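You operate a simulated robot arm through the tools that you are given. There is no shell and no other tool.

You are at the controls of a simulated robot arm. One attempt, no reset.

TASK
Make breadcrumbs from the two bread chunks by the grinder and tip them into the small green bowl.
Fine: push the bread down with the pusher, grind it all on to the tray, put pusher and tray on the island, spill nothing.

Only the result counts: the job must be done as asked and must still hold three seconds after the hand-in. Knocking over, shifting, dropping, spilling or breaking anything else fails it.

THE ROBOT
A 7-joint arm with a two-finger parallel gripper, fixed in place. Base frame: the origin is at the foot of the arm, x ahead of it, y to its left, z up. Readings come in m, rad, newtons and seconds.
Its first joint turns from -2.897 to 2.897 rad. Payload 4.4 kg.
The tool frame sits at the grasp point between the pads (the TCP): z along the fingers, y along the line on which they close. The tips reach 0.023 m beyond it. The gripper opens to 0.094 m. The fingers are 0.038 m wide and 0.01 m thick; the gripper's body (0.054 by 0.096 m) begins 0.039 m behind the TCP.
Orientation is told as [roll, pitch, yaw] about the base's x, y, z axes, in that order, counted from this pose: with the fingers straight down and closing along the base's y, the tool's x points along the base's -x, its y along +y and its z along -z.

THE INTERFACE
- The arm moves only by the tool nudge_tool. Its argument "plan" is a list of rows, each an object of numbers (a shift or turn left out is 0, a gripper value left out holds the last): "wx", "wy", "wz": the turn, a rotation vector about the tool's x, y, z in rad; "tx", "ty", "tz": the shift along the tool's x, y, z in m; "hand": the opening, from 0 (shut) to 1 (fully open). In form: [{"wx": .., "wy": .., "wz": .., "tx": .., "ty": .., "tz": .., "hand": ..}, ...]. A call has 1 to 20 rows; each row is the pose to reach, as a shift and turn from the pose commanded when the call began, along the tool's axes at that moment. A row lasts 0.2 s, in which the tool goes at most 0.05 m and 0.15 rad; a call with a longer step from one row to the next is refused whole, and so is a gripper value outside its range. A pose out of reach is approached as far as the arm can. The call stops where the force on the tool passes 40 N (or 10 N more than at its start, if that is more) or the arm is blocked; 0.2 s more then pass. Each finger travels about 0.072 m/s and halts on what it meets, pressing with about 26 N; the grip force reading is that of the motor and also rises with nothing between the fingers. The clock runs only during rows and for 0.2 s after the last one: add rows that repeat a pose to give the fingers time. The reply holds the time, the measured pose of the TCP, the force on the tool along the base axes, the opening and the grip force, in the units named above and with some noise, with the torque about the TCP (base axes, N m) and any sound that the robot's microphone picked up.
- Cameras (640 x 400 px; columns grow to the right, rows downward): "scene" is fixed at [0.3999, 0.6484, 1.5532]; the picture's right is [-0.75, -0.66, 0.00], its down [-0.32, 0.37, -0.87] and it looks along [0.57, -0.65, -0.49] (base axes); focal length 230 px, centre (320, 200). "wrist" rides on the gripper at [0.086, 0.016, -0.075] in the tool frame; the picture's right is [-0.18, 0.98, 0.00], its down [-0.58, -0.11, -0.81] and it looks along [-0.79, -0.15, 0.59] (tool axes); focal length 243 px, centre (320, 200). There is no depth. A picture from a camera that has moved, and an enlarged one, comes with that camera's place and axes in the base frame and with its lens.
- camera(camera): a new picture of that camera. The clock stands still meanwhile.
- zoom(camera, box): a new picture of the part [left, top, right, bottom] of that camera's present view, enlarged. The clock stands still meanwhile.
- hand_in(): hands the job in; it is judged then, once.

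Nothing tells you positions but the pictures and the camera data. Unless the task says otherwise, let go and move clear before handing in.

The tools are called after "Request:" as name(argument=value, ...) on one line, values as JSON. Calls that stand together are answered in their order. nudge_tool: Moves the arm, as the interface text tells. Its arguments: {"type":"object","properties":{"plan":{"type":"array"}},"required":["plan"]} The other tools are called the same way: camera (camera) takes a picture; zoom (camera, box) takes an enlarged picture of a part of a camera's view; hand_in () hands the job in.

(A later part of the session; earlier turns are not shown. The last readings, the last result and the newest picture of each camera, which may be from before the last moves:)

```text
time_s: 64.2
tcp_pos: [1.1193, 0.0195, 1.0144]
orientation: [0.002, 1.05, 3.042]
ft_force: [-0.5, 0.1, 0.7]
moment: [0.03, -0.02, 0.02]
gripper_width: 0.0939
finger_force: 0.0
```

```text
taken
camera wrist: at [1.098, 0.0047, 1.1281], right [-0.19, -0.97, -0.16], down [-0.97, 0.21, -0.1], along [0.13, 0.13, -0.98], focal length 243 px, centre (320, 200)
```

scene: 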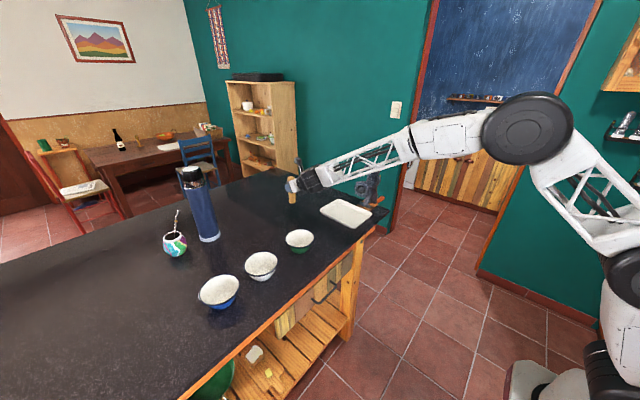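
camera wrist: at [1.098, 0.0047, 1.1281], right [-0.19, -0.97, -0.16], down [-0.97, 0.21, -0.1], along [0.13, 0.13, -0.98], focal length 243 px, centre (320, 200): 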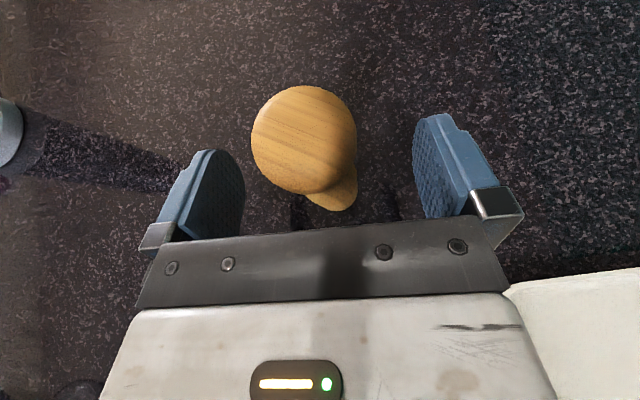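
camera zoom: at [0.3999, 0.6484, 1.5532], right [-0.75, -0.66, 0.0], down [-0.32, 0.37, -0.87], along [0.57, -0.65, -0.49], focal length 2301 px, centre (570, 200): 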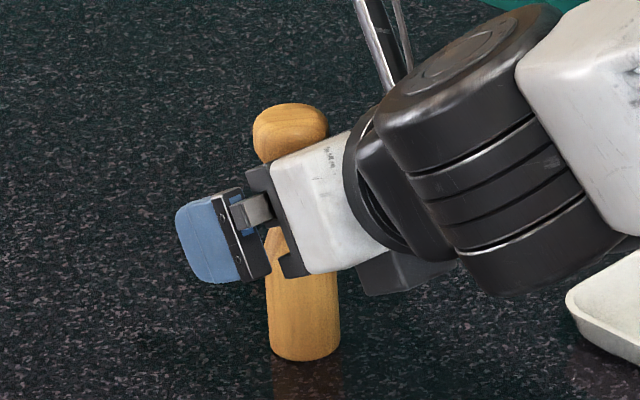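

Request:
nudge_tool(plan=[{"tx": -0.01, "tz": -0.0174, "hand": 1}, {"tx": -0.0249, "tz": -0.0434, "hand": 1}, {"tx": -0.0423, "tz": -0.0738, "hand": 1}, {"tx": -0.0597, "tz": -0.1041, "hand": 1}, {"tx": -0.0419, "ty": 0.0358, "tz": -0.1256, "wx": -0.0053, "wz": 0.003, "hand": 1}, {"tx": -0.0241, "ty": 0.0715, "tz": -0.1472, "wx": -0.0106, "wz": 0.0061, "hand": 1}, {"tx": -0.0062, "ty": 0.1073, "tz": -0.1687, "wx": -0.0159, "wz": 0.0091, "hand": 1}, {"tx": 0.0116, "ty": 0.143, "tz": -0.1902, "wx": -0.0212, "wz": 0.0122, "hand": 1}, {"tx": 0.0294, "ty": 0.1788, "tz": -0.2118, "wx": -0.0265, "wz": 0.0152, "hand": 1}, {"tx": 0.0472, "ty": 0.2145, "tz": -0.2333, "wx": -0.0318, "wz": 0.0183, "hand": 1}, {"tx": 0.0651, "ty": 0.2503, "tz": -0.2548, "wx": -0.0371, "wz": 0.0213, "hand": 1}, {"tx": 0.0829, "ty": 0.286, "tz": -0.2764, "wx": -0.0424, "wz": 0.0244, "hand": 1}, {"tx": 0.1007, "ty": 0.3218, "tz": -0.2979, "wx": -0.0477, "wz": 0.0274, "hand": 1}])

Request:
camera(camera="wrist")

Request:
camera(camera="scene")

Request:
zoom(camera="scene", box=[280, 140, 400, 230])

```text
time_s: 67.0
tcp_pos: [0.8828, -0.2806, 1.2514]
orientation: [0.002, 1.052, 2.987]
ft_force: [-0.5, -0.5, 0.0]
moment: [0.01, -0.01, 0.03]
gripper_width: 0.0939
finger_force: 0.1
```

```text
taken
camera wrist: at [0.8589, -0.2938, 1.3646], right [-0.24, -0.96, -0.16], down [-0.96, 0.26, -0.1], along [0.14, 0.13, -0.98], focal length 243 px, centre (320, 200)
```

wrist: 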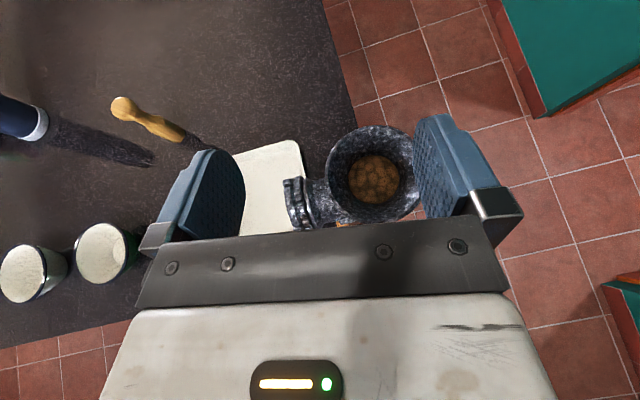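

```text
taken
```

scene: 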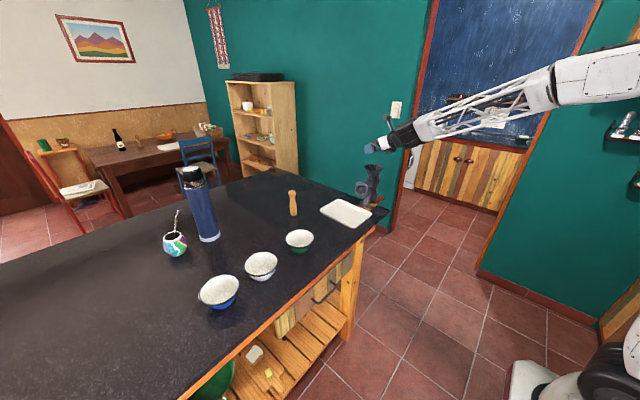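

```text
4.44 times, centred on (340, 185) of scene
camera zoom: at [0.3999, 0.6484, 1.5532], right [-0.75, -0.66, 0.0], down [-0.32, 0.37, -0.87], along [0.57, -0.65, -0.49], focal length 1022 px, centre (231, 267)
```

zoom: 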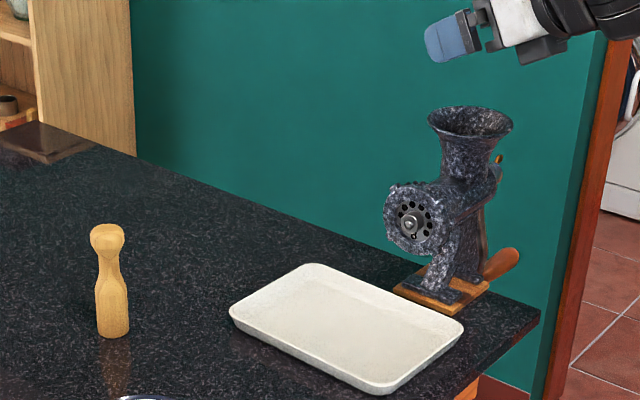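

Request:
zoom(camera="wrist", box=[270, 110, 430, 240])

Request:
zoom(camera="scene", box=[350, 155, 410, 215])

```text
3.08 times, centred on (350, 175) of wrist
camera zoom: at [0.8589, -0.2938, 1.3646], right [-0.24, -0.96, -0.16], down [-0.96, 0.26, -0.1], along [0.14, 0.13, -0.98], focal length 746 px, centre (228, 277)
```

zoom: 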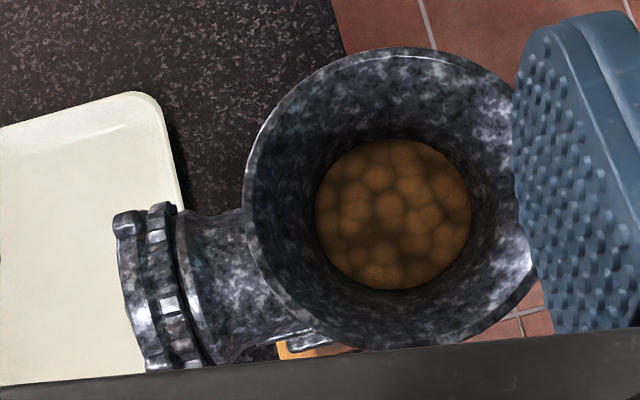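

```text
6.67 times, centred on (380, 185) of scene
camera zoom: at [0.3999, 0.6484, 1.5532], right [-0.75, -0.66, 0.0], down [-0.32, 0.37, -0.87], along [0.57, -0.65, -0.49], focal length 1534 px, centre (-80, 300)
```

zoom: 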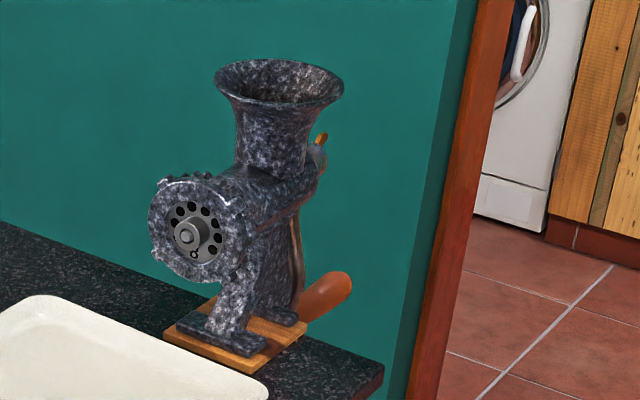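

The pushed bread now fills the throat as a soft mass, ready to grind. The crank handle hangs at about (0.895, -0.445, 0.917) with its axis near (0.897, 1.065) in x-z. I'll back off, stand the tool upright, and unwind the wrist so the camera sits on the -y side for cranking.

Request:
nudge_tool(plan=[{"tx": -0.0034, "ty": 0.0069, "tz": -0.0308, "wy": -0.1315, "hand": 1}, {"tx": -0.0068, "ty": 0.0138, "tz": -0.0615, "wy": -0.263, "hand": 1}, {"tx": -0.0101, "ty": 0.0207, "tz": -0.0923, "wy": -0.3945, "hand": 1}, {"tx": -0.0135, "ty": 0.0276, "tz": -0.1231, "wy": -0.526, "hand": 1}, {"tx": -0.0169, "ty": 0.0344, "tz": -0.1538, "wy": -0.6575, "hand": 1}, {"tx": -0.0203, "ty": 0.0413, "tz": -0.1846, "wy": -0.789, "hand": 1}, {"tx": -0.0236, "ty": 0.0482, "tz": -0.2153, "wy": -0.9205, "hand": 1}, {"tx": -0.027, "ty": 0.0551, "tz": -0.2461, "wy": -1.052, "hand": 1}])

```text
time_s: 68.8
tcp_pos: [0.6486, -0.2996, 1.3497]
orientation: [0.001, -0.004, 2.984]
ft_force: [0.0, -0.9, 0.2]
moment: [-0.01, 0.0, 0.03]
gripper_width: 0.0938
finger_force: 0.0
```

Request:
nudge_tool(plan=[{"wz": -0.15}, {"wz": -0.3}, {"wz": -0.45}, {"wz": -0.6}, {"wz": -0.75}, {"wz": -0.9}, {"wz": -1.05}, {"wz": -1.2}, {"wz": -1.35}, {"wz": -1.5}, {"wz": -1.65}, {"wz": -1.8}, {"wz": -1.95}, {"wz": -2.1}, {"wz": -2.25}, {"wz": -2.4}, {"wz": -2.55}, {"wz": -2.7}, {"wz": -2.85}, {"wz": -3.0}])

```text
time_s: 73.0
tcp_pos: [0.6464, -0.2996, 1.3501]
orientation: [-0.004, 0.002, -0.298]
ft_force: [-0.4, 0.2, 0.6]
moment: [0.02, -0.02, 0.0]
gripper_width: 0.0938
finger_force: 0.1
```

Request:
nudge_tool(plan=[{"wz": -0.144, "tx": -0.0016, "ty": -0.0132, "tz": 0.0115}, {"wz": -0.288, "tx": -0.0033, "ty": -0.0264, "tz": 0.0231}, {"wz": -0.431, "tx": -0.0049, "ty": -0.0395, "tz": 0.0346}, {"wz": -0.575, "tx": -0.0065, "ty": -0.0527, "tz": 0.0462}, {"wz": -0.719, "tx": -0.0082, "ty": -0.0659, "tz": 0.0577}, {"wz": -0.863, "tx": -0.0098, "ty": -0.0791, "tz": 0.0692}, {"wz": -1.006, "tx": -0.0114, "ty": -0.0922, "tz": 0.0808}, {"wz": -1.15, "tx": -0.013, "ty": -0.1054, "tz": 0.0923}, {"wz": -1.294, "tx": -0.0147, "ty": -0.1186, "tz": 0.1038}, {"wz": -1.438, "tx": -0.0163, "ty": -0.1318, "tz": 0.1154}, {"wz": -1.581, "tx": -0.0179, "ty": -0.1449, "tz": 0.1269}, {"wz": -1.725, "tx": -0.0196, "ty": -0.1581, "tz": 0.1385}, {"wz": -1.869, "tx": -0.0212, "ty": -0.1713, "tz": 0.15}])

Request:
camera(camera="wrist")

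Request:
camera(camera="scene")

```text
time_s: 75.8
tcp_pos: [0.6146, -0.4685, 1.2017]
orientation: [0.001, 0.001, 1.573]
ft_force: [0.5, -0.5, -0.7]
moment: [-0.01, -0.01, -0.02]
gripper_width: 0.0939
finger_force: 0.1
```

```text
taken
camera wrist: at [0.6002, -0.556, 1.277], right [-0.98, 0.18, 0.0], down [0.11, 0.58, 0.81], along [0.15, 0.79, -0.59], focal length 243 px, centre (320, 200)
```

wrist: 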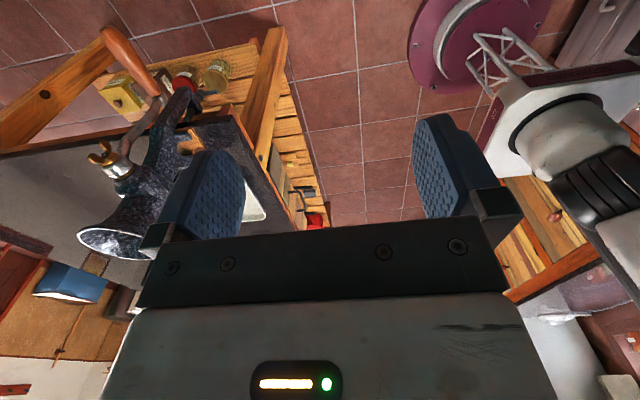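

```text
taken
```

scene: 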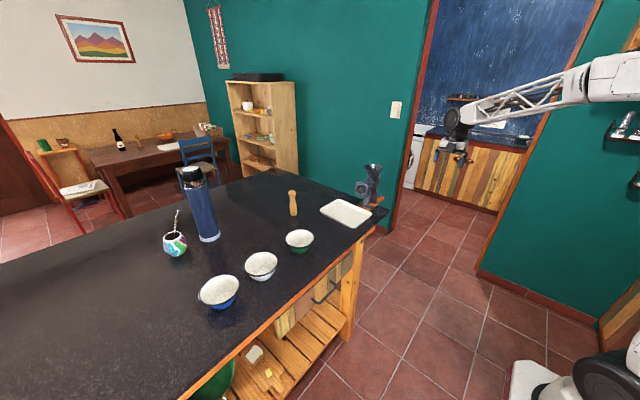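

Request:
zoom(camera="wrist", box=[60, 10, 260, 170])

Request:
zoom(camera="wrist", box=[60, 110, 220, 270])

```text
2.50 times, centred on (160, 90) of wrist
camera zoom: at [0.6002, -0.556, 1.277], right [-0.98, 0.18, 0.0], down [0.11, 0.58, 0.81], along [0.15, 0.79, -0.59], focal length 606 px, centre (720, 475)
```

zoom: 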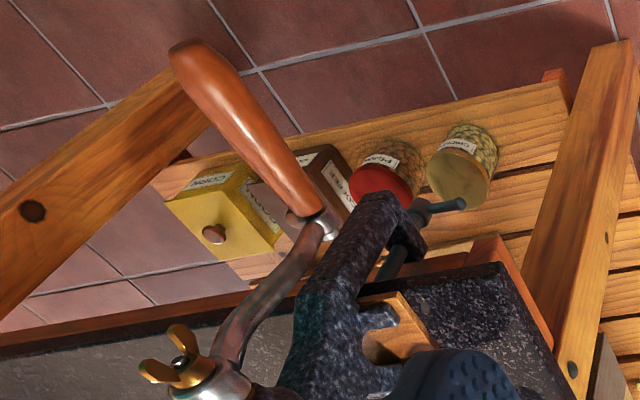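

```text
2.50 times, centred on (140, 190) of wrist
camera zoom: at [0.6002, -0.556, 1.277], right [-0.98, 0.18, 0.0], down [0.11, 0.58, 0.81], along [0.15, 0.79, -0.59], focal length 606 px, centre (770, 225)
```

zoom: 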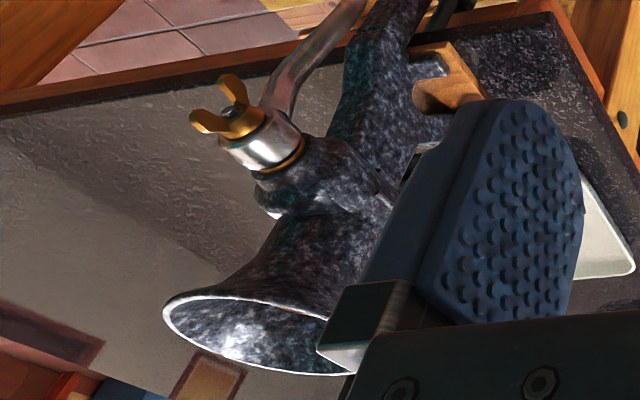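

The rear view shows the crank clearly. The arm's plane is near y -0.39 with a wing nut to about y -0.41. The handle runs from y -0.397 to -0.48 at about (0.893, 0.917), and the axis is near (0.896, 1.06). I'll tilt the tool to point along +x, then lean it out toward -y so the wrist clears the wing nut.

Request:
nudge_tool(plan=[{"wx": 0.15, "tx": 0.007, "ty": -0.005, "tz": 0.007}, {"wx": 0.3, "tx": 0.014, "ty": -0.01, "tz": 0.014}, {"wx": 0.45, "tx": 0.021, "ty": -0.015, "tz": 0.021}, {"wx": 0.6, "tx": 0.029, "ty": -0.02, "tz": 0.029}, {"wx": 0.75, "tx": 0.036, "ty": -0.025, "tz": 0.036}, {"wx": 0.9, "tx": 0.043, "ty": -0.03, "tz": 0.043}, {"wx": 1.047, "tx": 0.05, "ty": -0.035, "tz": 0.05}])

Request:
nudge_tool(plan=[{"wy": -0.147}, {"wy": -0.293}, {"wy": -0.44}])

Request:
camera(camera="wrist")

Request:
camera(camera="scene")

```text
time_s: 77.6
tcp_pos: [0.7013, -0.5854, 0.9949]
orientation: [-0.904, -0.153, 1.551]
ft_force: [-0.9, 1.4, -3.4]
moment: [0.03, -0.18, -0.01]
gripper_width: 0.0942
finger_force: 0.0
stopped in row 7: the arm was blocked; the commanded pose is now the measured one
```

```text
time_s: 78.4
tcp_pos: [0.7006, -0.5837, 0.9926]
orientation: [-1.009, -0.413, 1.925]
ft_force: [-0.5, -0.4, 0.4]
moment: [0.0, 0.03, 0.01]
gripper_width: 0.094
finger_force: 0.1
```

```text
taken
camera wrist: at [0.6655, -0.6924, 0.9825], right [-0.67, 0.29, -0.69], down [-0.7, 0.08, 0.71], along [0.26, 0.95, 0.15], focal length 243 px, centre (320, 200)
```

wrist: 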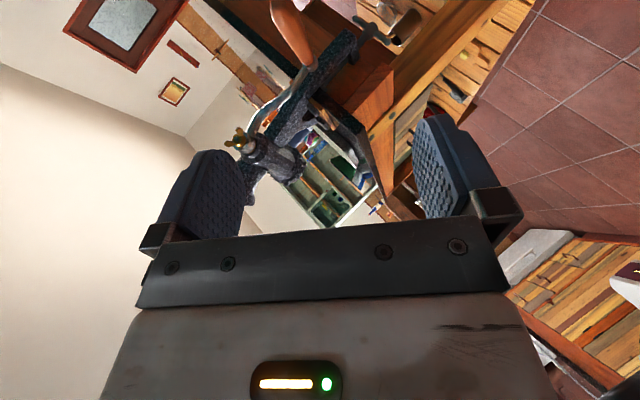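

```text
taken
```

scene: 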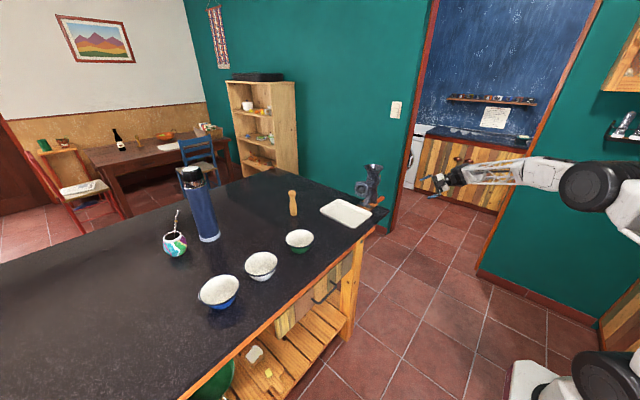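

The tool ended up lower than commanded after a reported block, but its orientation is close to what I want and nothing was touched. I'll check the view before continuing.

Request:
zoom(camera="wrist", box=[200, 0, 400, 200])

Request:
zoom(camera="scene", box=[340, 130, 640, 300])

```text
2.00 times, centred on (300, 100) of wrist
camera zoom: at [0.6655, -0.6924, 0.9825], right [-0.67, 0.29, -0.69], down [-0.7, 0.08, 0.71], along [0.26, 0.95, 0.15], focal length 485 px, centre (360, 400)
```

zoom: 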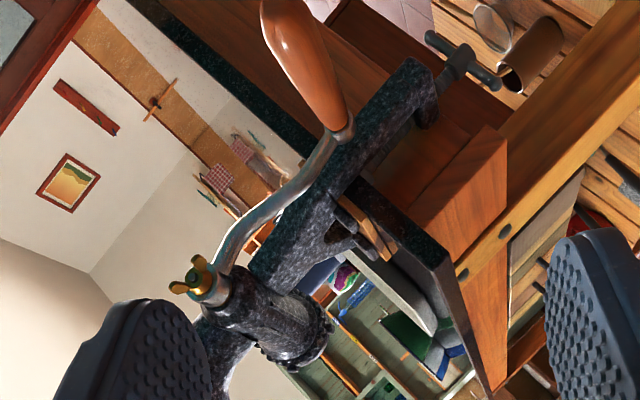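

```text
2.13 times, centred on (490, 215) of scene
camera zoom: at [0.3999, 0.6484, 1.5532], right [-0.75, -0.66, 0.0], down [-0.32, 0.37, -0.87], along [0.57, -0.65, -0.49], focal length 491 px, centre (-43, 168)
```

zoom: 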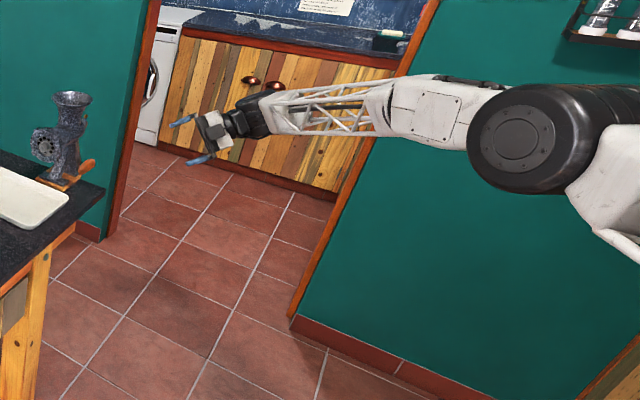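

Request:
nudge_tool(plan=[{"tx": -0.0071, "ty": -0.0076, "tz": 0.0326, "wx": 0.0175, "wy": 0.0178, "wz": -0.0465}, {"tx": -0.0143, "ty": -0.0152, "tz": 0.0651, "wx": 0.035, "wy": 0.0355, "wz": -0.093}, {"tx": -0.0214, "ty": -0.0228, "tz": 0.0977, "wx": 0.0525, "wy": 0.0533, "wz": -0.1395}, {"tx": -0.0285, "ty": -0.0304, "tz": 0.1302, "wx": 0.07, "wy": 0.071, "wz": -0.186}])

Request:
camera(camera="wrist")

Request:
zoom(camera="scene", box=[340, 130, 540, 250])

```text
time_s: 79.4
tcp_pos: [0.8301, -0.507, 0.9919]
orientation: [-1.06, -0.246, 1.944]
ft_force: [0.2, -0.4, 0.3]
moment: [-0.01, -0.01, -0.01]
gripper_width: 0.0942
finger_force: 0.1
out of reach, approached as far as the arm can: row 2, 3, 4
```

```text
taken
camera wrist: at [0.7955, -0.6178, 0.9929], right [-0.59, 0.19, -0.79], down [-0.77, 0.18, 0.62], along [0.25, 0.97, 0.04], focal length 243 px, centre (320, 200)
```

wrist: 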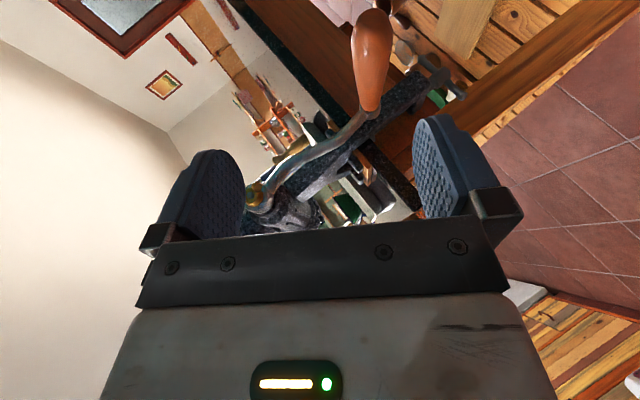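

```text
3.20 times, centred on (440, 190) of scene
camera zoom: at [0.3999, 0.6484, 1.5532], right [-0.75, -0.66, 0.0], down [-0.32, 0.37, -0.87], along [0.57, -0.65, -0.49], focal length 736 px, centre (-64, 232)
```

zoom: 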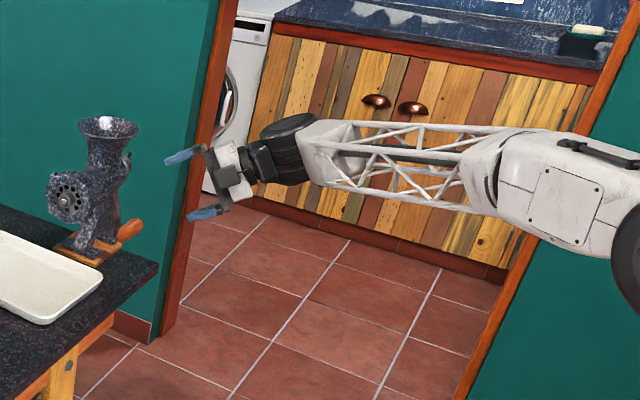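

Request:
nudge_tool(plan=[{"tx": -0.0017, "ty": 0.0182, "tz": 0.0171}, {"tx": -0.0034, "ty": 0.0365, "tz": 0.0342}, {"tx": -0.0034, "ty": 0.0365, "tz": 0.0342}])

Request:
camera(camera="wrist")

Request:
zoom(camera="scene", box=[340, 130, 540, 250])

```text
time_s: 80.2
tcp_pos: [0.8626, -0.4979, 0.969]
orientation: [-1.064, -0.24, 1.946]
ft_force: [-0.6, 0.0, -0.5]
moment: [-0.01, 0.01, -0.01]
gripper_width: 0.0939
finger_force: 0.0
out of reach, approached as far as the arm can: row 1, 2, 3
```

```text
taken
camera wrist: at [0.8287, -0.6072, 0.9706], right [-0.59, 0.18, -0.79], down [-0.77, 0.18, 0.61], along [0.25, 0.97, 0.04], focal length 243 px, centre (320, 200)
```

wrist: 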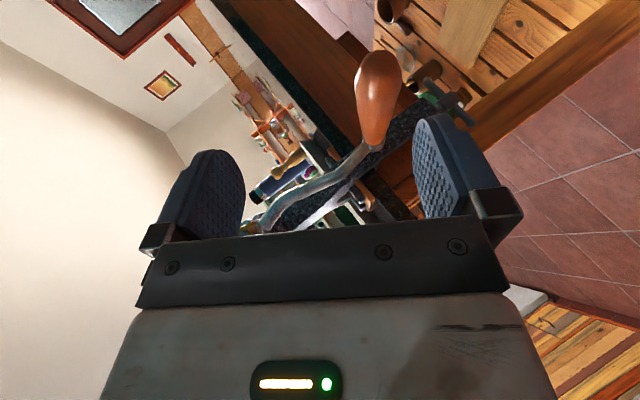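

```text
3.20 times, centred on (440, 190) of scene
camera zoom: at [0.3999, 0.6484, 1.5532], right [-0.75, -0.66, 0.0], down [-0.32, 0.37, -0.87], along [0.57, -0.65, -0.49], focal length 736 px, centre (-64, 232)
```

zoom: 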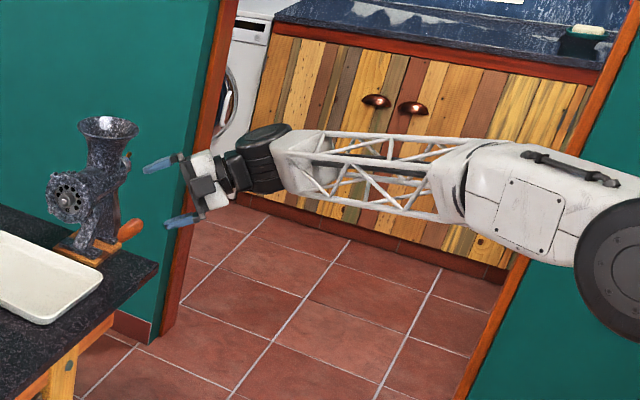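

The wrist's last joint is at its limit with this roll. I'll back off along the tool and roll the gripper 180° about its own axis, leaning more from the -y side so the camera still clears the crank.

Request:
nudge_tool(plan=[{"tz": -0.04}, {"tz": -0.08}, {"tz": -0.12}])

```text
time_s: 81.0
tcp_pos: [0.7781, -0.5536, 1.0389]
orientation: [-1.075, -0.234, 1.95]
ft_force: [0.9, -0.6, -0.9]
moment: [0.02, 0.02, 0.0]
gripper_width: 0.0937
finger_force: 0.1
out of reach, approached as far as the arm can: row 1, 2, 3
```

Request:
nudge_tool(plan=[{"wz": 0.15}, {"wz": 0.3}, {"wz": 0.45}, {"wz": 0.6}, {"wz": 0.75}, {"wz": 0.9}, {"wz": 1.05}, {"wz": 1.2}, {"wz": 1.35}, {"wz": 1.5}, {"wz": 1.65}, {"wz": 1.8}, {"wz": 1.95}, {"wz": 2.1}, {"wz": 2.25}, {"wz": 2.4}, {"wz": 2.55}, {"wz": 2.7}, {"wz": 2.85}, {"wz": 3.0}])

Request:
camera(camera="wrist")

Request:
camera(camera="scene")

```text
time_s: 85.2
tcp_pos: [0.7802, -0.5543, 1.0388]
orientation: [1.099, 0.094, -1.119]
ft_force: [0.4, 0.3, 0.1]
moment: [0.03, -0.01, 0.02]
gripper_width: 0.0941
finger_force: 0.0
```

```text
taken
camera wrist: at [0.6919, -0.507, 1.0957], right [0.52, -0.04, 0.85], down [-0.43, -0.88, 0.21], along [0.74, -0.48, -0.47], focal length 243 px, centre (320, 200)
```

wrist: 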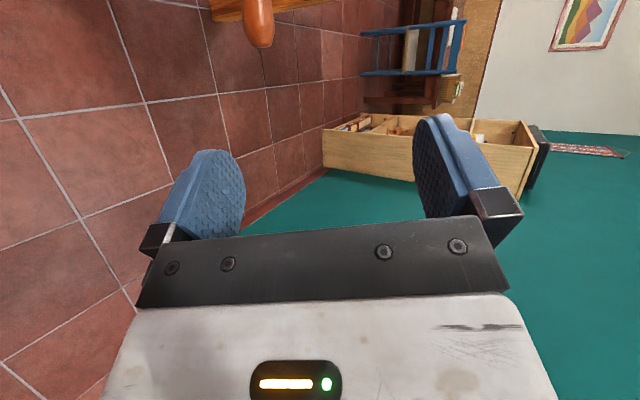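

```text
taken
```

scene: 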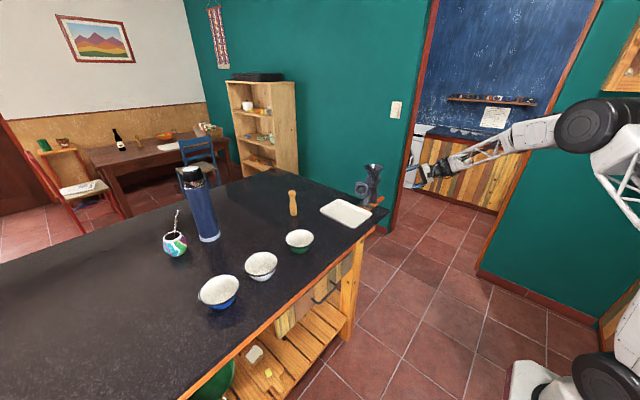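

Request:
nudge_tool(plan=[{"tx": -0.0027, "ty": -0.02, "tz": 0.0286, "wx": -0.0067, "wy": 0.097, "wz": 0.0452}, {"tx": -0.0055, "ty": -0.0401, "tz": 0.0573, "wx": -0.0133, "wy": 0.194, "wz": 0.0904}, {"tx": -0.0082, "ty": -0.0601, "tz": 0.0859, "wx": -0.02, "wy": 0.291, "wz": 0.1356}])

Request:
camera(camera="wrist")

Request:
zoom(camera="scene", box=[340, 130, 540, 250])

```text
time_s: 86.0
tcp_pos: [0.8205, -0.5349, 0.9455]
orientation: [1.163, 0.34, -0.906]
ft_force: [0.1, 1.0, 1.0]
moment: [-0.03, 0.01, 0.02]
gripper_width: 0.0939
finger_force: 0.0
```

```text
taken
camera wrist: at [0.7314, -0.5206, 1.0174], right [0.6, -0.13, 0.79], down [-0.23, -0.97, 0.01], along [0.77, -0.19, -0.61], focal length 243 px, centre (320, 200)
```

wrist: 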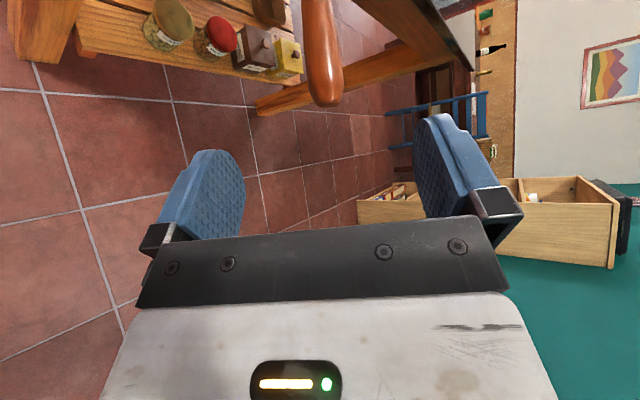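

```text
3.20 times, centred on (440, 190) of scene
camera zoom: at [0.3999, 0.6484, 1.5532], right [-0.75, -0.66, 0.0], down [-0.32, 0.37, -0.87], along [0.57, -0.65, -0.49], focal length 736 px, centre (-64, 232)
```

zoom: 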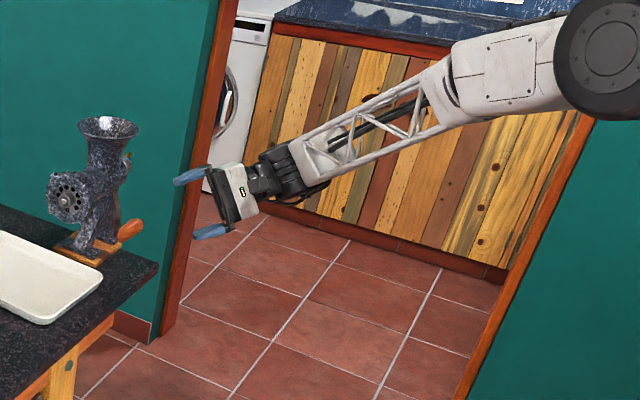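

The arm reaches this pose freely and the handle lies between the fingers. I'm moving in along the tool axis.

Request:
nudge_tool(plan=[{"tz": 0.033, "ty": 0.001, "hand": 1}, {"tz": 0.066, "ty": 0.002, "hand": 1}, {"tz": 0.1, "ty": 0.003, "hand": 1}])

Request:
camera(camera="wrist")

Request:
zoom(camera="scene", box=[340, 130, 440, 230])

```text
time_s: 86.8
tcp_pos: [0.888, -0.4677, 0.9103]
orientation: [1.166, 0.337, -0.91]
ft_force: [0.2, -0.1, 0.6]
moment: [-0.04, -0.03, 0.0]
gripper_width: 0.0939
finger_force: 0.1
```

```text
taken
camera wrist: at [0.7988, -0.4531, 0.981], right [0.6, -0.13, 0.79], down [-0.24, -0.97, 0.01], along [0.77, -0.19, -0.61], focal length 243 px, centre (320, 200)
```

wrist: 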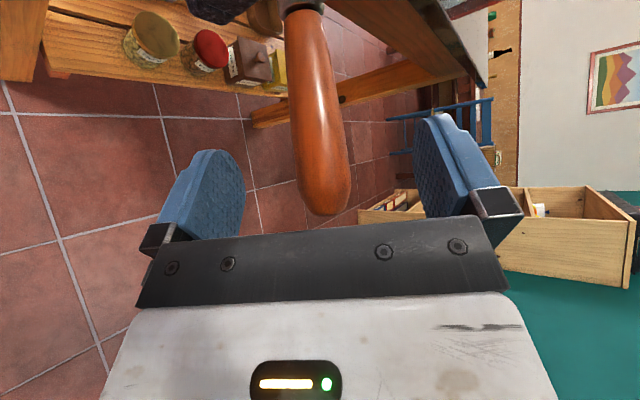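

```text
4.00 times, centred on (390, 180) of scene
camera zoom: at [0.3999, 0.6484, 1.5532], right [-0.75, -0.66, 0.0], down [-0.32, 0.37, -0.87], along [0.57, -0.65, -0.49], focal length 920 px, centre (40, 280)
```

zoom: 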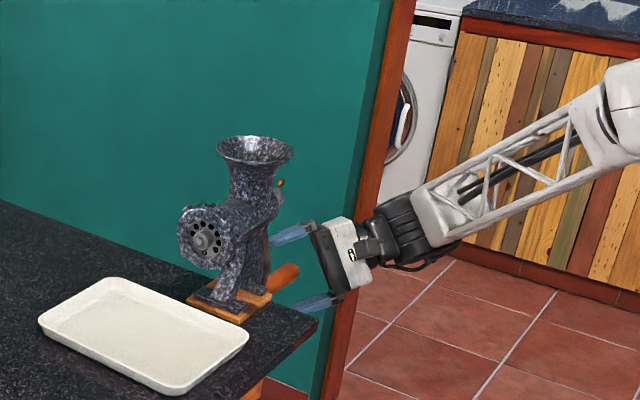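

Request:
nudge_tool(plan=[{"tz": 0.009, "hand": 1}, {"tz": 0.019, "hand": 1}, {"tz": 0.019, "hand": 0.6}, {"tz": 0.019, "hand": 0.4}, {"tz": 0.019, "hand": 0.2}, {"tz": 0.019, "hand": 0}, {"tz": 0.019, "hand": 0}, {"tz": 0.019, "hand": 0}])

Request:
camera(camera="wrist")

Request:
zoom(camera="scene", box=[340, 130, 440, 230])

```text
time_s: 88.6
tcp_pos: [0.9012, -0.4532, 0.9034]
orientation: [1.164, 0.339, -0.909]
ft_force: [-0.2, -0.4, -1.9]
moment: [0.06, -0.01, -0.02]
gripper_width: 0.0272
finger_force: 26.2
```

```text
taken
camera wrist: at [0.8113, -0.4393, 0.9749], right [0.6, -0.13, 0.79], down [-0.24, -0.97, 0.01], along [0.77, -0.19, -0.61], focal length 243 px, centre (320, 200)
```

wrist: 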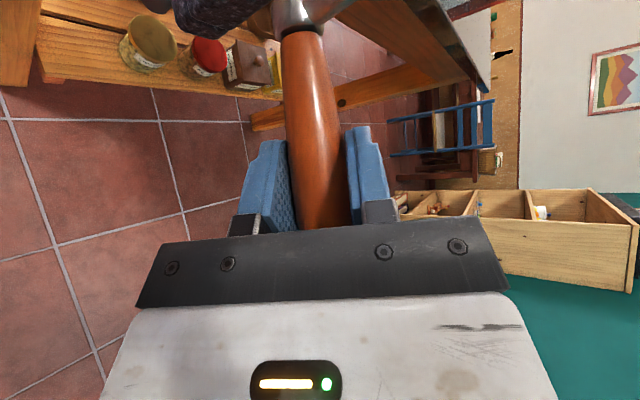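

```text
4.00 times, centred on (390, 180) of scene
camera zoom: at [0.3999, 0.6484, 1.5532], right [-0.75, -0.66, 0.0], down [-0.32, 0.37, -0.87], along [0.57, -0.65, -0.49], focal length 920 px, centre (40, 280)
```

zoom: 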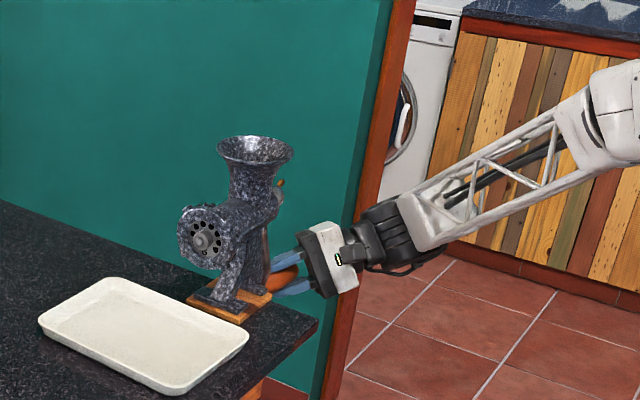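

The handle is gripped (27 mm). I'll start with a gentle test swing of 30°, clockwise as seen from the crank side, and read the forces.

Request:
nudge_tool(plan=[{"tx": 0.0078, "ty": -0.0061, "tz": -0.0085, "hand": 0}, {"tx": 0.0156, "ty": -0.0113, "tz": -0.0172, "hand": 0}, {"tx": 0.0238, "ty": -0.0154, "tz": -0.0263, "hand": 0}, {"tx": 0.0322, "ty": -0.0185, "tz": -0.0355, "hand": 0}, {"tx": 0.0407, "ty": -0.0203, "tz": -0.045, "hand": 0}, {"tx": 0.0494, "ty": -0.0212, "tz": -0.0546, "hand": 0}])

Request:
camera(camera="wrist")

Request:
zoom(camera="scene", box=[320, 140, 420, 220])

```text
time_s: 90.0
tcp_pos: [0.8258, -0.4533, 0.922]
orientation: [1.164, 0.341, -0.91]
ft_force: [0.4, -6.8, -3.8]
moment: [0.14, -0.01, 0.01]
gripper_width: 0.0268
finger_force: 26.0
```

```text
taken
camera wrist: at [0.7366, -0.439, 0.994], right [0.6, -0.14, 0.79], down [-0.24, -0.97, 0.01], along [0.77, -0.19, -0.61], focal length 243 px, centre (320, 200)
```

wrist: 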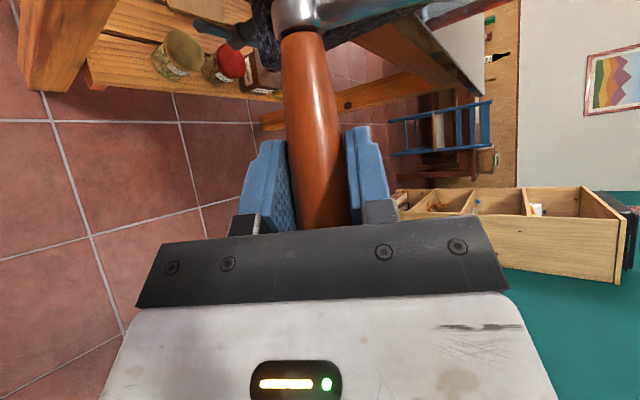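

```text
5.00 times, centred on (370, 180) of scene
camera zoom: at [0.3999, 0.6484, 1.5532], right [-0.75, -0.66, 0.0], down [-0.32, 0.37, -0.87], along [0.57, -0.65, -0.49], focal length 1150 px, centre (70, 300)
```

zoom: 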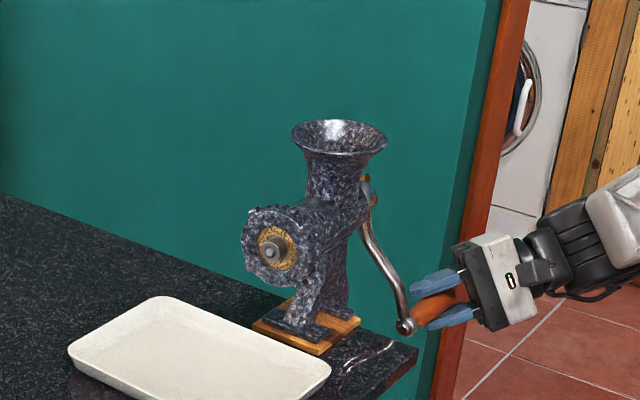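

The crank turns and the plate holes now show crumb, so clockwise works. I'll carry on up the left side of the circle.

Request:
nudge_tool(plan=[{"tx": 0.0207, "ty": 0.0028, "tz": -0.0229, "hand": 0}, {"tx": 0.0406, "ty": 0.0121, "tz": -0.045, "hand": 0}, {"tx": 0.0587, "ty": 0.0271, "tz": -0.0651, "hand": 0}, {"tx": 0.0743, "ty": 0.0477, "tz": -0.0825, "hand": 0}, {"tx": 0.0867, "ty": 0.0725, "tz": -0.0963, "hand": 0}, {"tx": 0.0953, "ty": 0.1008, "tz": -0.106, "hand": 0}, {"tx": 0.0998, "ty": 0.131, "tz": -0.1112, "hand": 0}, {"tx": 0.1, "ty": 0.162, "tz": -0.1116, "hand": 0}])

Request:
zoom(camera="scene", box=[310, 120, 430, 220])

Request:
camera(camera="wrist")

```text
time_s: 91.8
tcp_pos: [0.777, -0.4519, 1.1384]
orientation: [1.164, 0.338, -0.908]
ft_force: [-8.2, -18.1, 2.1]
moment: [-0.32, -0.02, -0.23]
gripper_width: 0.0276
finger_force: 26.1
```

```text
4.00 times, centred on (370, 170) of scene
camera zoom: at [0.3999, 0.6484, 1.5532], right [-0.75, -0.66, 0.0], down [-0.32, 0.37, -0.87], along [0.57, -0.65, -0.49], focal length 920 px, centre (120, 320)
```

zoom: 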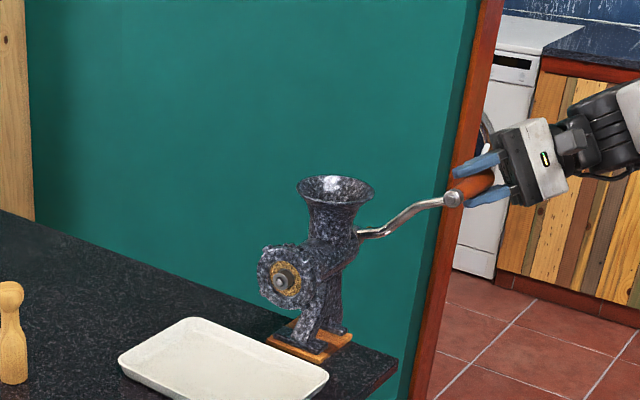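

```text
taken
camera wrist: at [0.6886, -0.4381, 1.2104], right [0.6, -0.13, 0.79], down [-0.24, -0.97, 0.01], along [0.77, -0.19, -0.61], focal length 243 px, centre (320, 200)
```

wrist: 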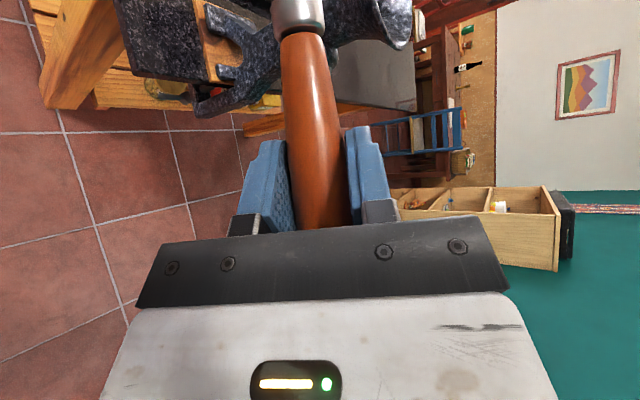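

Request:
nudge_tool(plan=[{"tx": -0.0024, "ty": 0.0001, "tz": -0.0048, "hand": 0}, {"tx": -0.0024, "ty": 0.0001, "tz": -0.0048, "hand": 0}])

```text
time_s: 92.4
tcp_pos: [0.7768, -0.4558, 1.1391]
orientation: [1.166, 0.34, -0.906]
ft_force: [6.1, 25.2, -3.0]
moment: [0.08, 0.02, 0.14]
gripper_width: 0.0278
finger_force: 25.9
```

The arm is stiff at about 9 N/mm, so I'll keep corrections small. The fitted circle has its centre at (0.898, 1.0514) with radius 0.148. I'm continuing over the top.

Request:
nudge_tool(plan=[{"tx": 0.0014, "ty": 0.0, "tz": 0.0027, "hand": 0}, {"tx": -0.0031, "ty": 0.0313, "tz": 0.0076, "hand": 0}, {"tx": -0.0114, "ty": 0.0595, "tz": 0.017, "hand": 0}, {"tx": -0.0235, "ty": 0.0847, "tz": 0.0306, "hand": 0}, {"tx": -0.0387, "ty": 0.1055, "tz": 0.0478, "hand": 0}, {"tx": -0.0565, "ty": 0.121, "tz": 0.0679, "hand": 0}, {"tx": -0.0761, "ty": 0.1306, "tz": 0.0899, "hand": 0}, {"tx": -0.0966, "ty": 0.1338, "tz": 0.113, "hand": 0}])

Request:
zoom(camera="scene", box=[310, 120, 430, 220])

Request:
camera(camera="wrist")

```text
time_s: 94.1
tcp_pos: [0.9562, -0.456, 1.1906]
orientation: [1.166, 0.338, -0.909]
ft_force: [-0.6, 2.8, 2.7]
moment: [0.01, 0.02, 0.03]
gripper_width: 0.0274
finger_force: 25.7
stopped in row 8: the force on the tool passed its limit at 41 N (the readings are from after the stop); the commanded pose is now the measured one
```

```text
4.00 times, centred on (370, 170) of scene
camera zoom: at [0.3999, 0.6484, 1.5532], right [-0.75, -0.66, 0.0], down [-0.32, 0.37, -0.87], along [0.57, -0.65, -0.49], focal length 920 px, centre (120, 320)
```

zoom: 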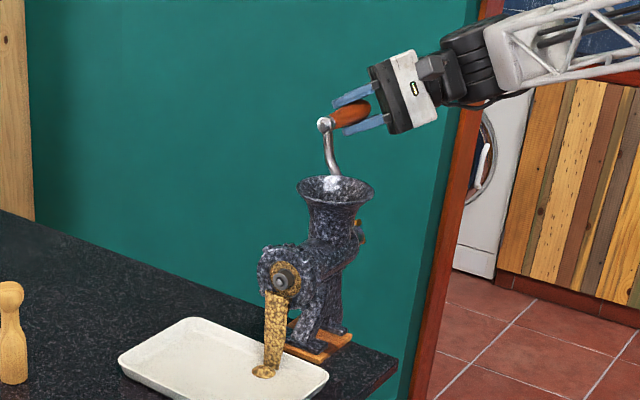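

```text
taken
camera wrist: at [0.8672, -0.4421, 1.2626], right [0.6, -0.13, 0.79], down [-0.23, -0.97, 0.01], along [0.77, -0.19, -0.61], focal length 243 px, centre (320, 200)
```

wrist: 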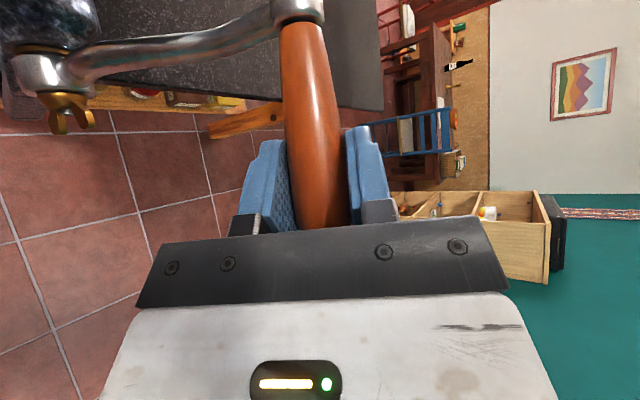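

Crumbs are streaming into the tray. The stop was just a few millimetres of circle error, and I've refitted it to centre (0.900, 1.0524), radius 0.149, with a slight y tilt. I'm continuing down the right side.

Request:
nudge_tool(plan=[{"tx": -0.0206, "ty": 0.0013, "tz": 0.023, "hand": 0}, {"tx": -0.0411, "ty": -0.004, "tz": 0.0461, "hand": 0}, {"tx": -0.0604, "ty": -0.0157, "tz": 0.0677, "hand": 0}, {"tx": -0.0773, "ty": -0.0332, "tz": 0.0872, "hand": 0}, {"tx": -0.0917, "ty": -0.0556, "tz": 0.1035, "hand": 0}, {"tx": -0.1025, "ty": -0.0821, "tz": 0.1161, "hand": 0}])

Request:
zoom(camera="scene", box=[310, 120, 430, 220])

Request:
camera(camera="wrist")

```text
time_s: 95.5
tcp_pos: [1.05, -0.4558, 1.0436]
orientation: [1.167, 0.339, -0.91]
ft_force: [9.1, -15.8, -4.7]
moment: [0.09, 0.01, 0.16]
gripper_width: 0.0273
finger_force: 25.9
```

```text
4.00 times, centred on (370, 170) of scene
camera zoom: at [0.3999, 0.6484, 1.5532], right [-0.75, -0.66, 0.0], down [-0.32, 0.37, -0.87], along [0.57, -0.65, -0.49], focal length 920 px, centre (120, 320)
```

zoom: 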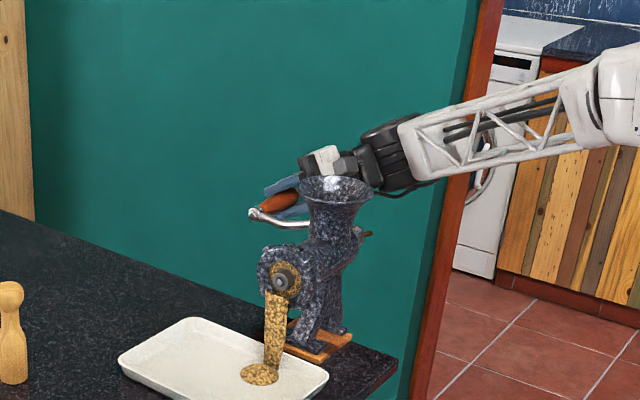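

```text
taken
camera wrist: at [0.9608, -0.441, 1.1141], right [0.6, -0.13, 0.79], down [-0.24, -0.97, 0.01], along [0.77, -0.2, -0.61], focal length 243 px, centre (320, 200)
```

wrist: 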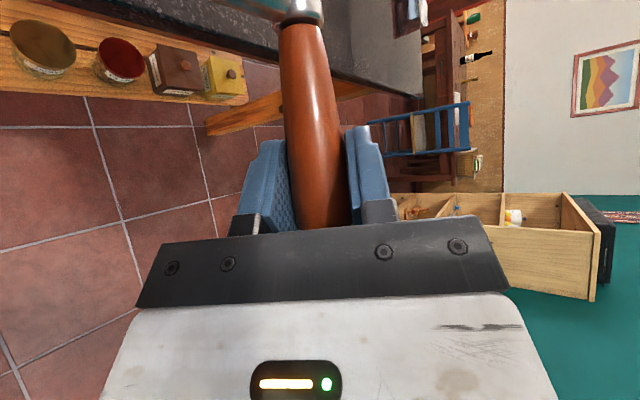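

Request:
nudge_tool(plan=[{"tx": -0.0087, "ty": -0.029, "tz": 0.0077, "hand": 0}, {"tx": -0.0116, "ty": -0.0601, "tz": 0.0109, "hand": 0}, {"tx": -0.0101, "ty": -0.0914, "tz": 0.0095, "hand": 0}, {"tx": -0.0043, "ty": -0.1216, "tz": 0.0032, "hand": 0}, {"tx": 0.0057, "ty": -0.1493, "tz": -0.0077, "hand": 0}, {"tx": 0.0192, "ty": -0.1733, "tz": -0.0226, "hand": 0}, {"tx": 0.0359, "ty": -0.1926, "tz": -0.0408, "hand": 0}])

Request:
zoom(camera="scene", box=[310, 120, 430, 220])

Request:
camera(camera="wrist")

```text
time_s: 97.1
tcp_pos: [0.9065, -0.4563, 0.903]
orientation: [1.165, 0.34, -0.909]
ft_force: [2.9, 10.2, -12.1]
moment: [0.16, -0.02, 0.13]
gripper_width: 0.0272
finger_force: 26.4
```

```text
4.00 times, centred on (370, 170) of scene
camera zoom: at [0.3999, 0.6484, 1.5532], right [-0.75, -0.66, 0.0], down [-0.32, 0.37, -0.87], along [0.57, -0.65, -0.49], focal length 920 px, centre (120, 320)
```

zoom: 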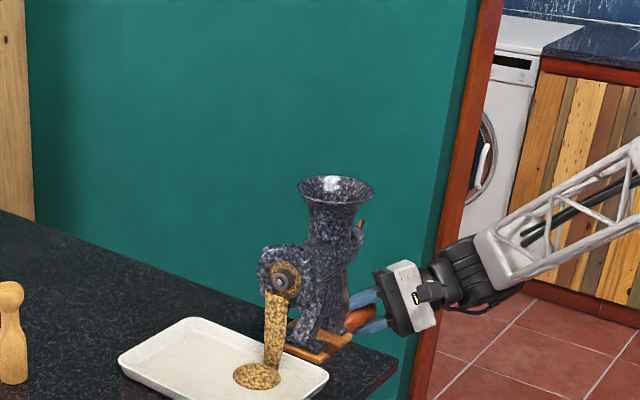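

```text
taken
camera wrist: at [0.8165, -0.4418, 0.9742], right [0.6, -0.13, 0.79], down [-0.24, -0.97, 0.01], along [0.77, -0.19, -0.61], focal length 243 px, centre (320, 200)
```

wrist: 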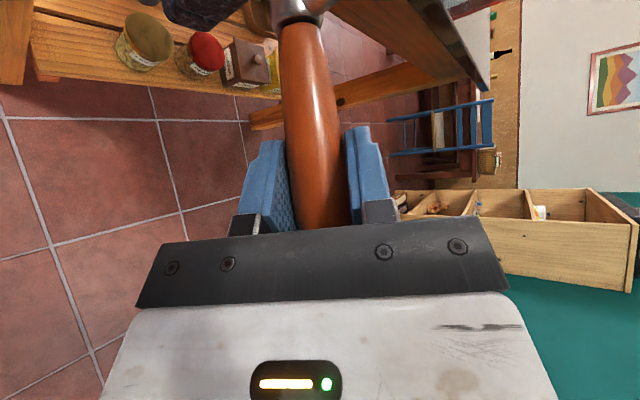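

One full turn is done and crumbs are piling up inside the tray. With the refined circle (centre (0.9003, 1.0511), radius 0.150) I'll run a longer arc.

Request:
nudge_tool(plan=[{"tx": 0.0244, "ty": -0.0175, "tz": -0.0251, "hand": 0}, {"tx": 0.0504, "ty": -0.024, "tz": -0.0536, "hand": 0}, {"tx": 0.0765, "ty": -0.0203, "tz": -0.0826, "hand": 0}, {"tx": 0.1011, "ty": -0.0066, "tz": -0.1098, "hand": 0}, {"tx": 0.1224, "ty": 0.0161, "tz": -0.1335, "hand": 0}, {"tx": 0.139, "ty": 0.0463, "tz": -0.1523, "hand": 0}, {"tx": 0.1496, "ty": 0.082, "tz": -0.1646, "hand": 0}, {"tx": 0.1538, "ty": 0.1206, "tz": -0.1697, "hand": 0}, {"tx": 0.151, "ty": 0.1596, "tz": -0.1671, "hand": 0}, {"tx": 0.1416, "ty": 0.1964, "tz": -0.1572, "hand": 0}, {"tx": 0.1261, "ty": 0.2282, "tz": -0.1406, "hand": 0}, {"tx": 0.1055, "ty": 0.2532, "tz": -0.1184, "hand": 0}, {"tx": 0.0816, "ty": 0.2695, "tz": -0.0921, "hand": 0}, {"tx": 0.0554, "ty": 0.276, "tz": -0.0635, "hand": 0}, {"tx": 0.0294, "ty": 0.2723, "tz": -0.0346, "hand": 0}, {"tx": 0.0048, "ty": 0.2586, "tz": -0.0073, "hand": 0}, {"tx": -0.0164, "ty": 0.2359, "tz": 0.0164, "hand": 0}, {"tx": -0.033, "ty": 0.2056, "tz": 0.0352, "hand": 0}, {"tx": -0.0438, "ty": 0.1701, "tz": 0.0475, "hand": 0}, {"tx": -0.0479, "ty": 0.1314, "tz": 0.0525, "hand": 0}])

Request:
zoom(camera="scene", box=[310, 120, 430, 220])

```text
time_s: 98.2
tcp_pos: [0.7687, -0.4559, 0.9822]
orientation: [1.163, 0.339, -0.91]
ft_force: [-6.3, -2.7, -4.8]
moment: [0.03, 0.01, 0.12]
gripper_width: 0.0276
finger_force: 25.8
stopped in row 5: the force on the tool passed its limit at 42 N (the readings are from after the stop); the commanded pose is now the measured one
```

```text
4.00 times, centred on (370, 170) of scene
camera zoom: at [0.3999, 0.6484, 1.5532], right [-0.75, -0.66, 0.0], down [-0.32, 0.37, -0.87], along [0.57, -0.65, -0.49], focal length 920 px, centre (120, 320)
```

zoom: 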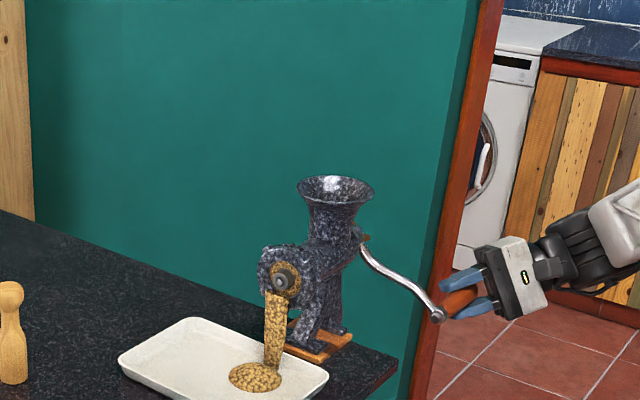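

The force stop came from moving faster, since resistance grows with speed. I'll take smaller 9° steps per row.

Request:
nudge_tool(plan=[{"tx": 0.0129, "ty": 0.013, "tz": -0.0144, "hand": 0}, {"tx": 0.0239, "ty": 0.0298, "tz": -0.0266, "hand": 0}, {"tx": 0.0329, "ty": 0.049, "tz": -0.0367, "hand": 0}, {"tx": 0.0398, "ty": 0.0701, "tz": -0.0444, "hand": 0}, {"tx": 0.0444, "ty": 0.0925, "tz": -0.0497, "hand": 0}, {"tx": 0.0466, "ty": 0.1157, "tz": -0.0522, "hand": 0}, {"tx": 0.0464, "ty": 0.1392, "tz": -0.0521, "hand": 0}, {"tx": 0.0436, "ty": 0.1624, "tz": -0.0492, "hand": 0}, {"tx": 0.0385, "ty": 0.1846, "tz": -0.0436, "hand": 0}, {"tx": 0.0311, "ty": 0.2054, "tz": -0.0356, "hand": 0}, {"tx": 0.0216, "ty": 0.2242, "tz": -0.0252, "hand": 0}, {"tx": 0.0103, "ty": 0.2406, "tz": -0.0128, "hand": 0}, {"tx": -0.0026, "ty": 0.2542, "tz": 0.0014, "hand": 0}, {"tx": -0.0167, "ty": 0.2646, "tz": 0.0171, "hand": 0}, {"tx": -0.0318, "ty": 0.2716, "tz": 0.0337, "hand": 0}, {"tx": -0.0474, "ty": 0.275, "tz": 0.0509, "hand": 0}, {"tx": -0.0631, "ty": 0.2746, "tz": 0.0683, "hand": 0}, {"tx": -0.0786, "ty": 0.2707, "tz": 0.0855, "hand": 0}, {"tx": -0.0935, "ty": 0.2631, "tz": 0.1021, "hand": 0}, {"tx": -0.1075, "ty": 0.2522, "tz": 0.1175, "hand": 0}])

Request:
zoom(camera="scene", box=[310, 120, 430, 220])

```text
time_s: 102.3
tcp_pos: [1.0195, -0.4557, 1.1431]
orientation: [1.168, 0.337, -0.91]
ft_force: [2.4, 2.2, 3.7]
moment: [0.04, 0.02, 0.19]
gripper_width: 0.0271
finger_force: 26.1
stopped in row 20: the force on the tool passed its limit at 41 N (the readings are from after the stop); the commanded pose is now the measured one
```

```text
4.00 times, centred on (370, 170) of scene
camera zoom: at [0.3999, 0.6484, 1.5532], right [-0.75, -0.66, 0.0], down [-0.32, 0.37, -0.87], along [0.57, -0.65, -0.49], focal length 920 px, centre (120, 320)
```

zoom: 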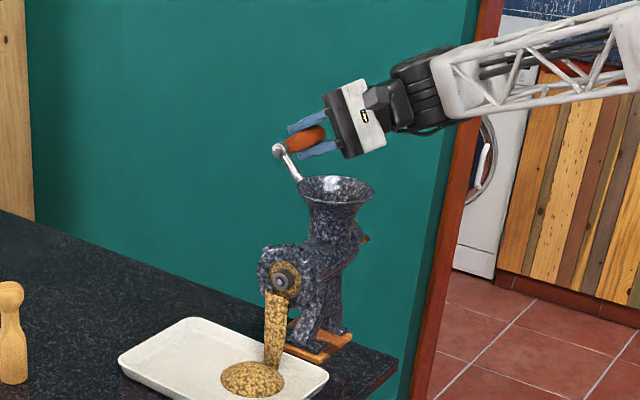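

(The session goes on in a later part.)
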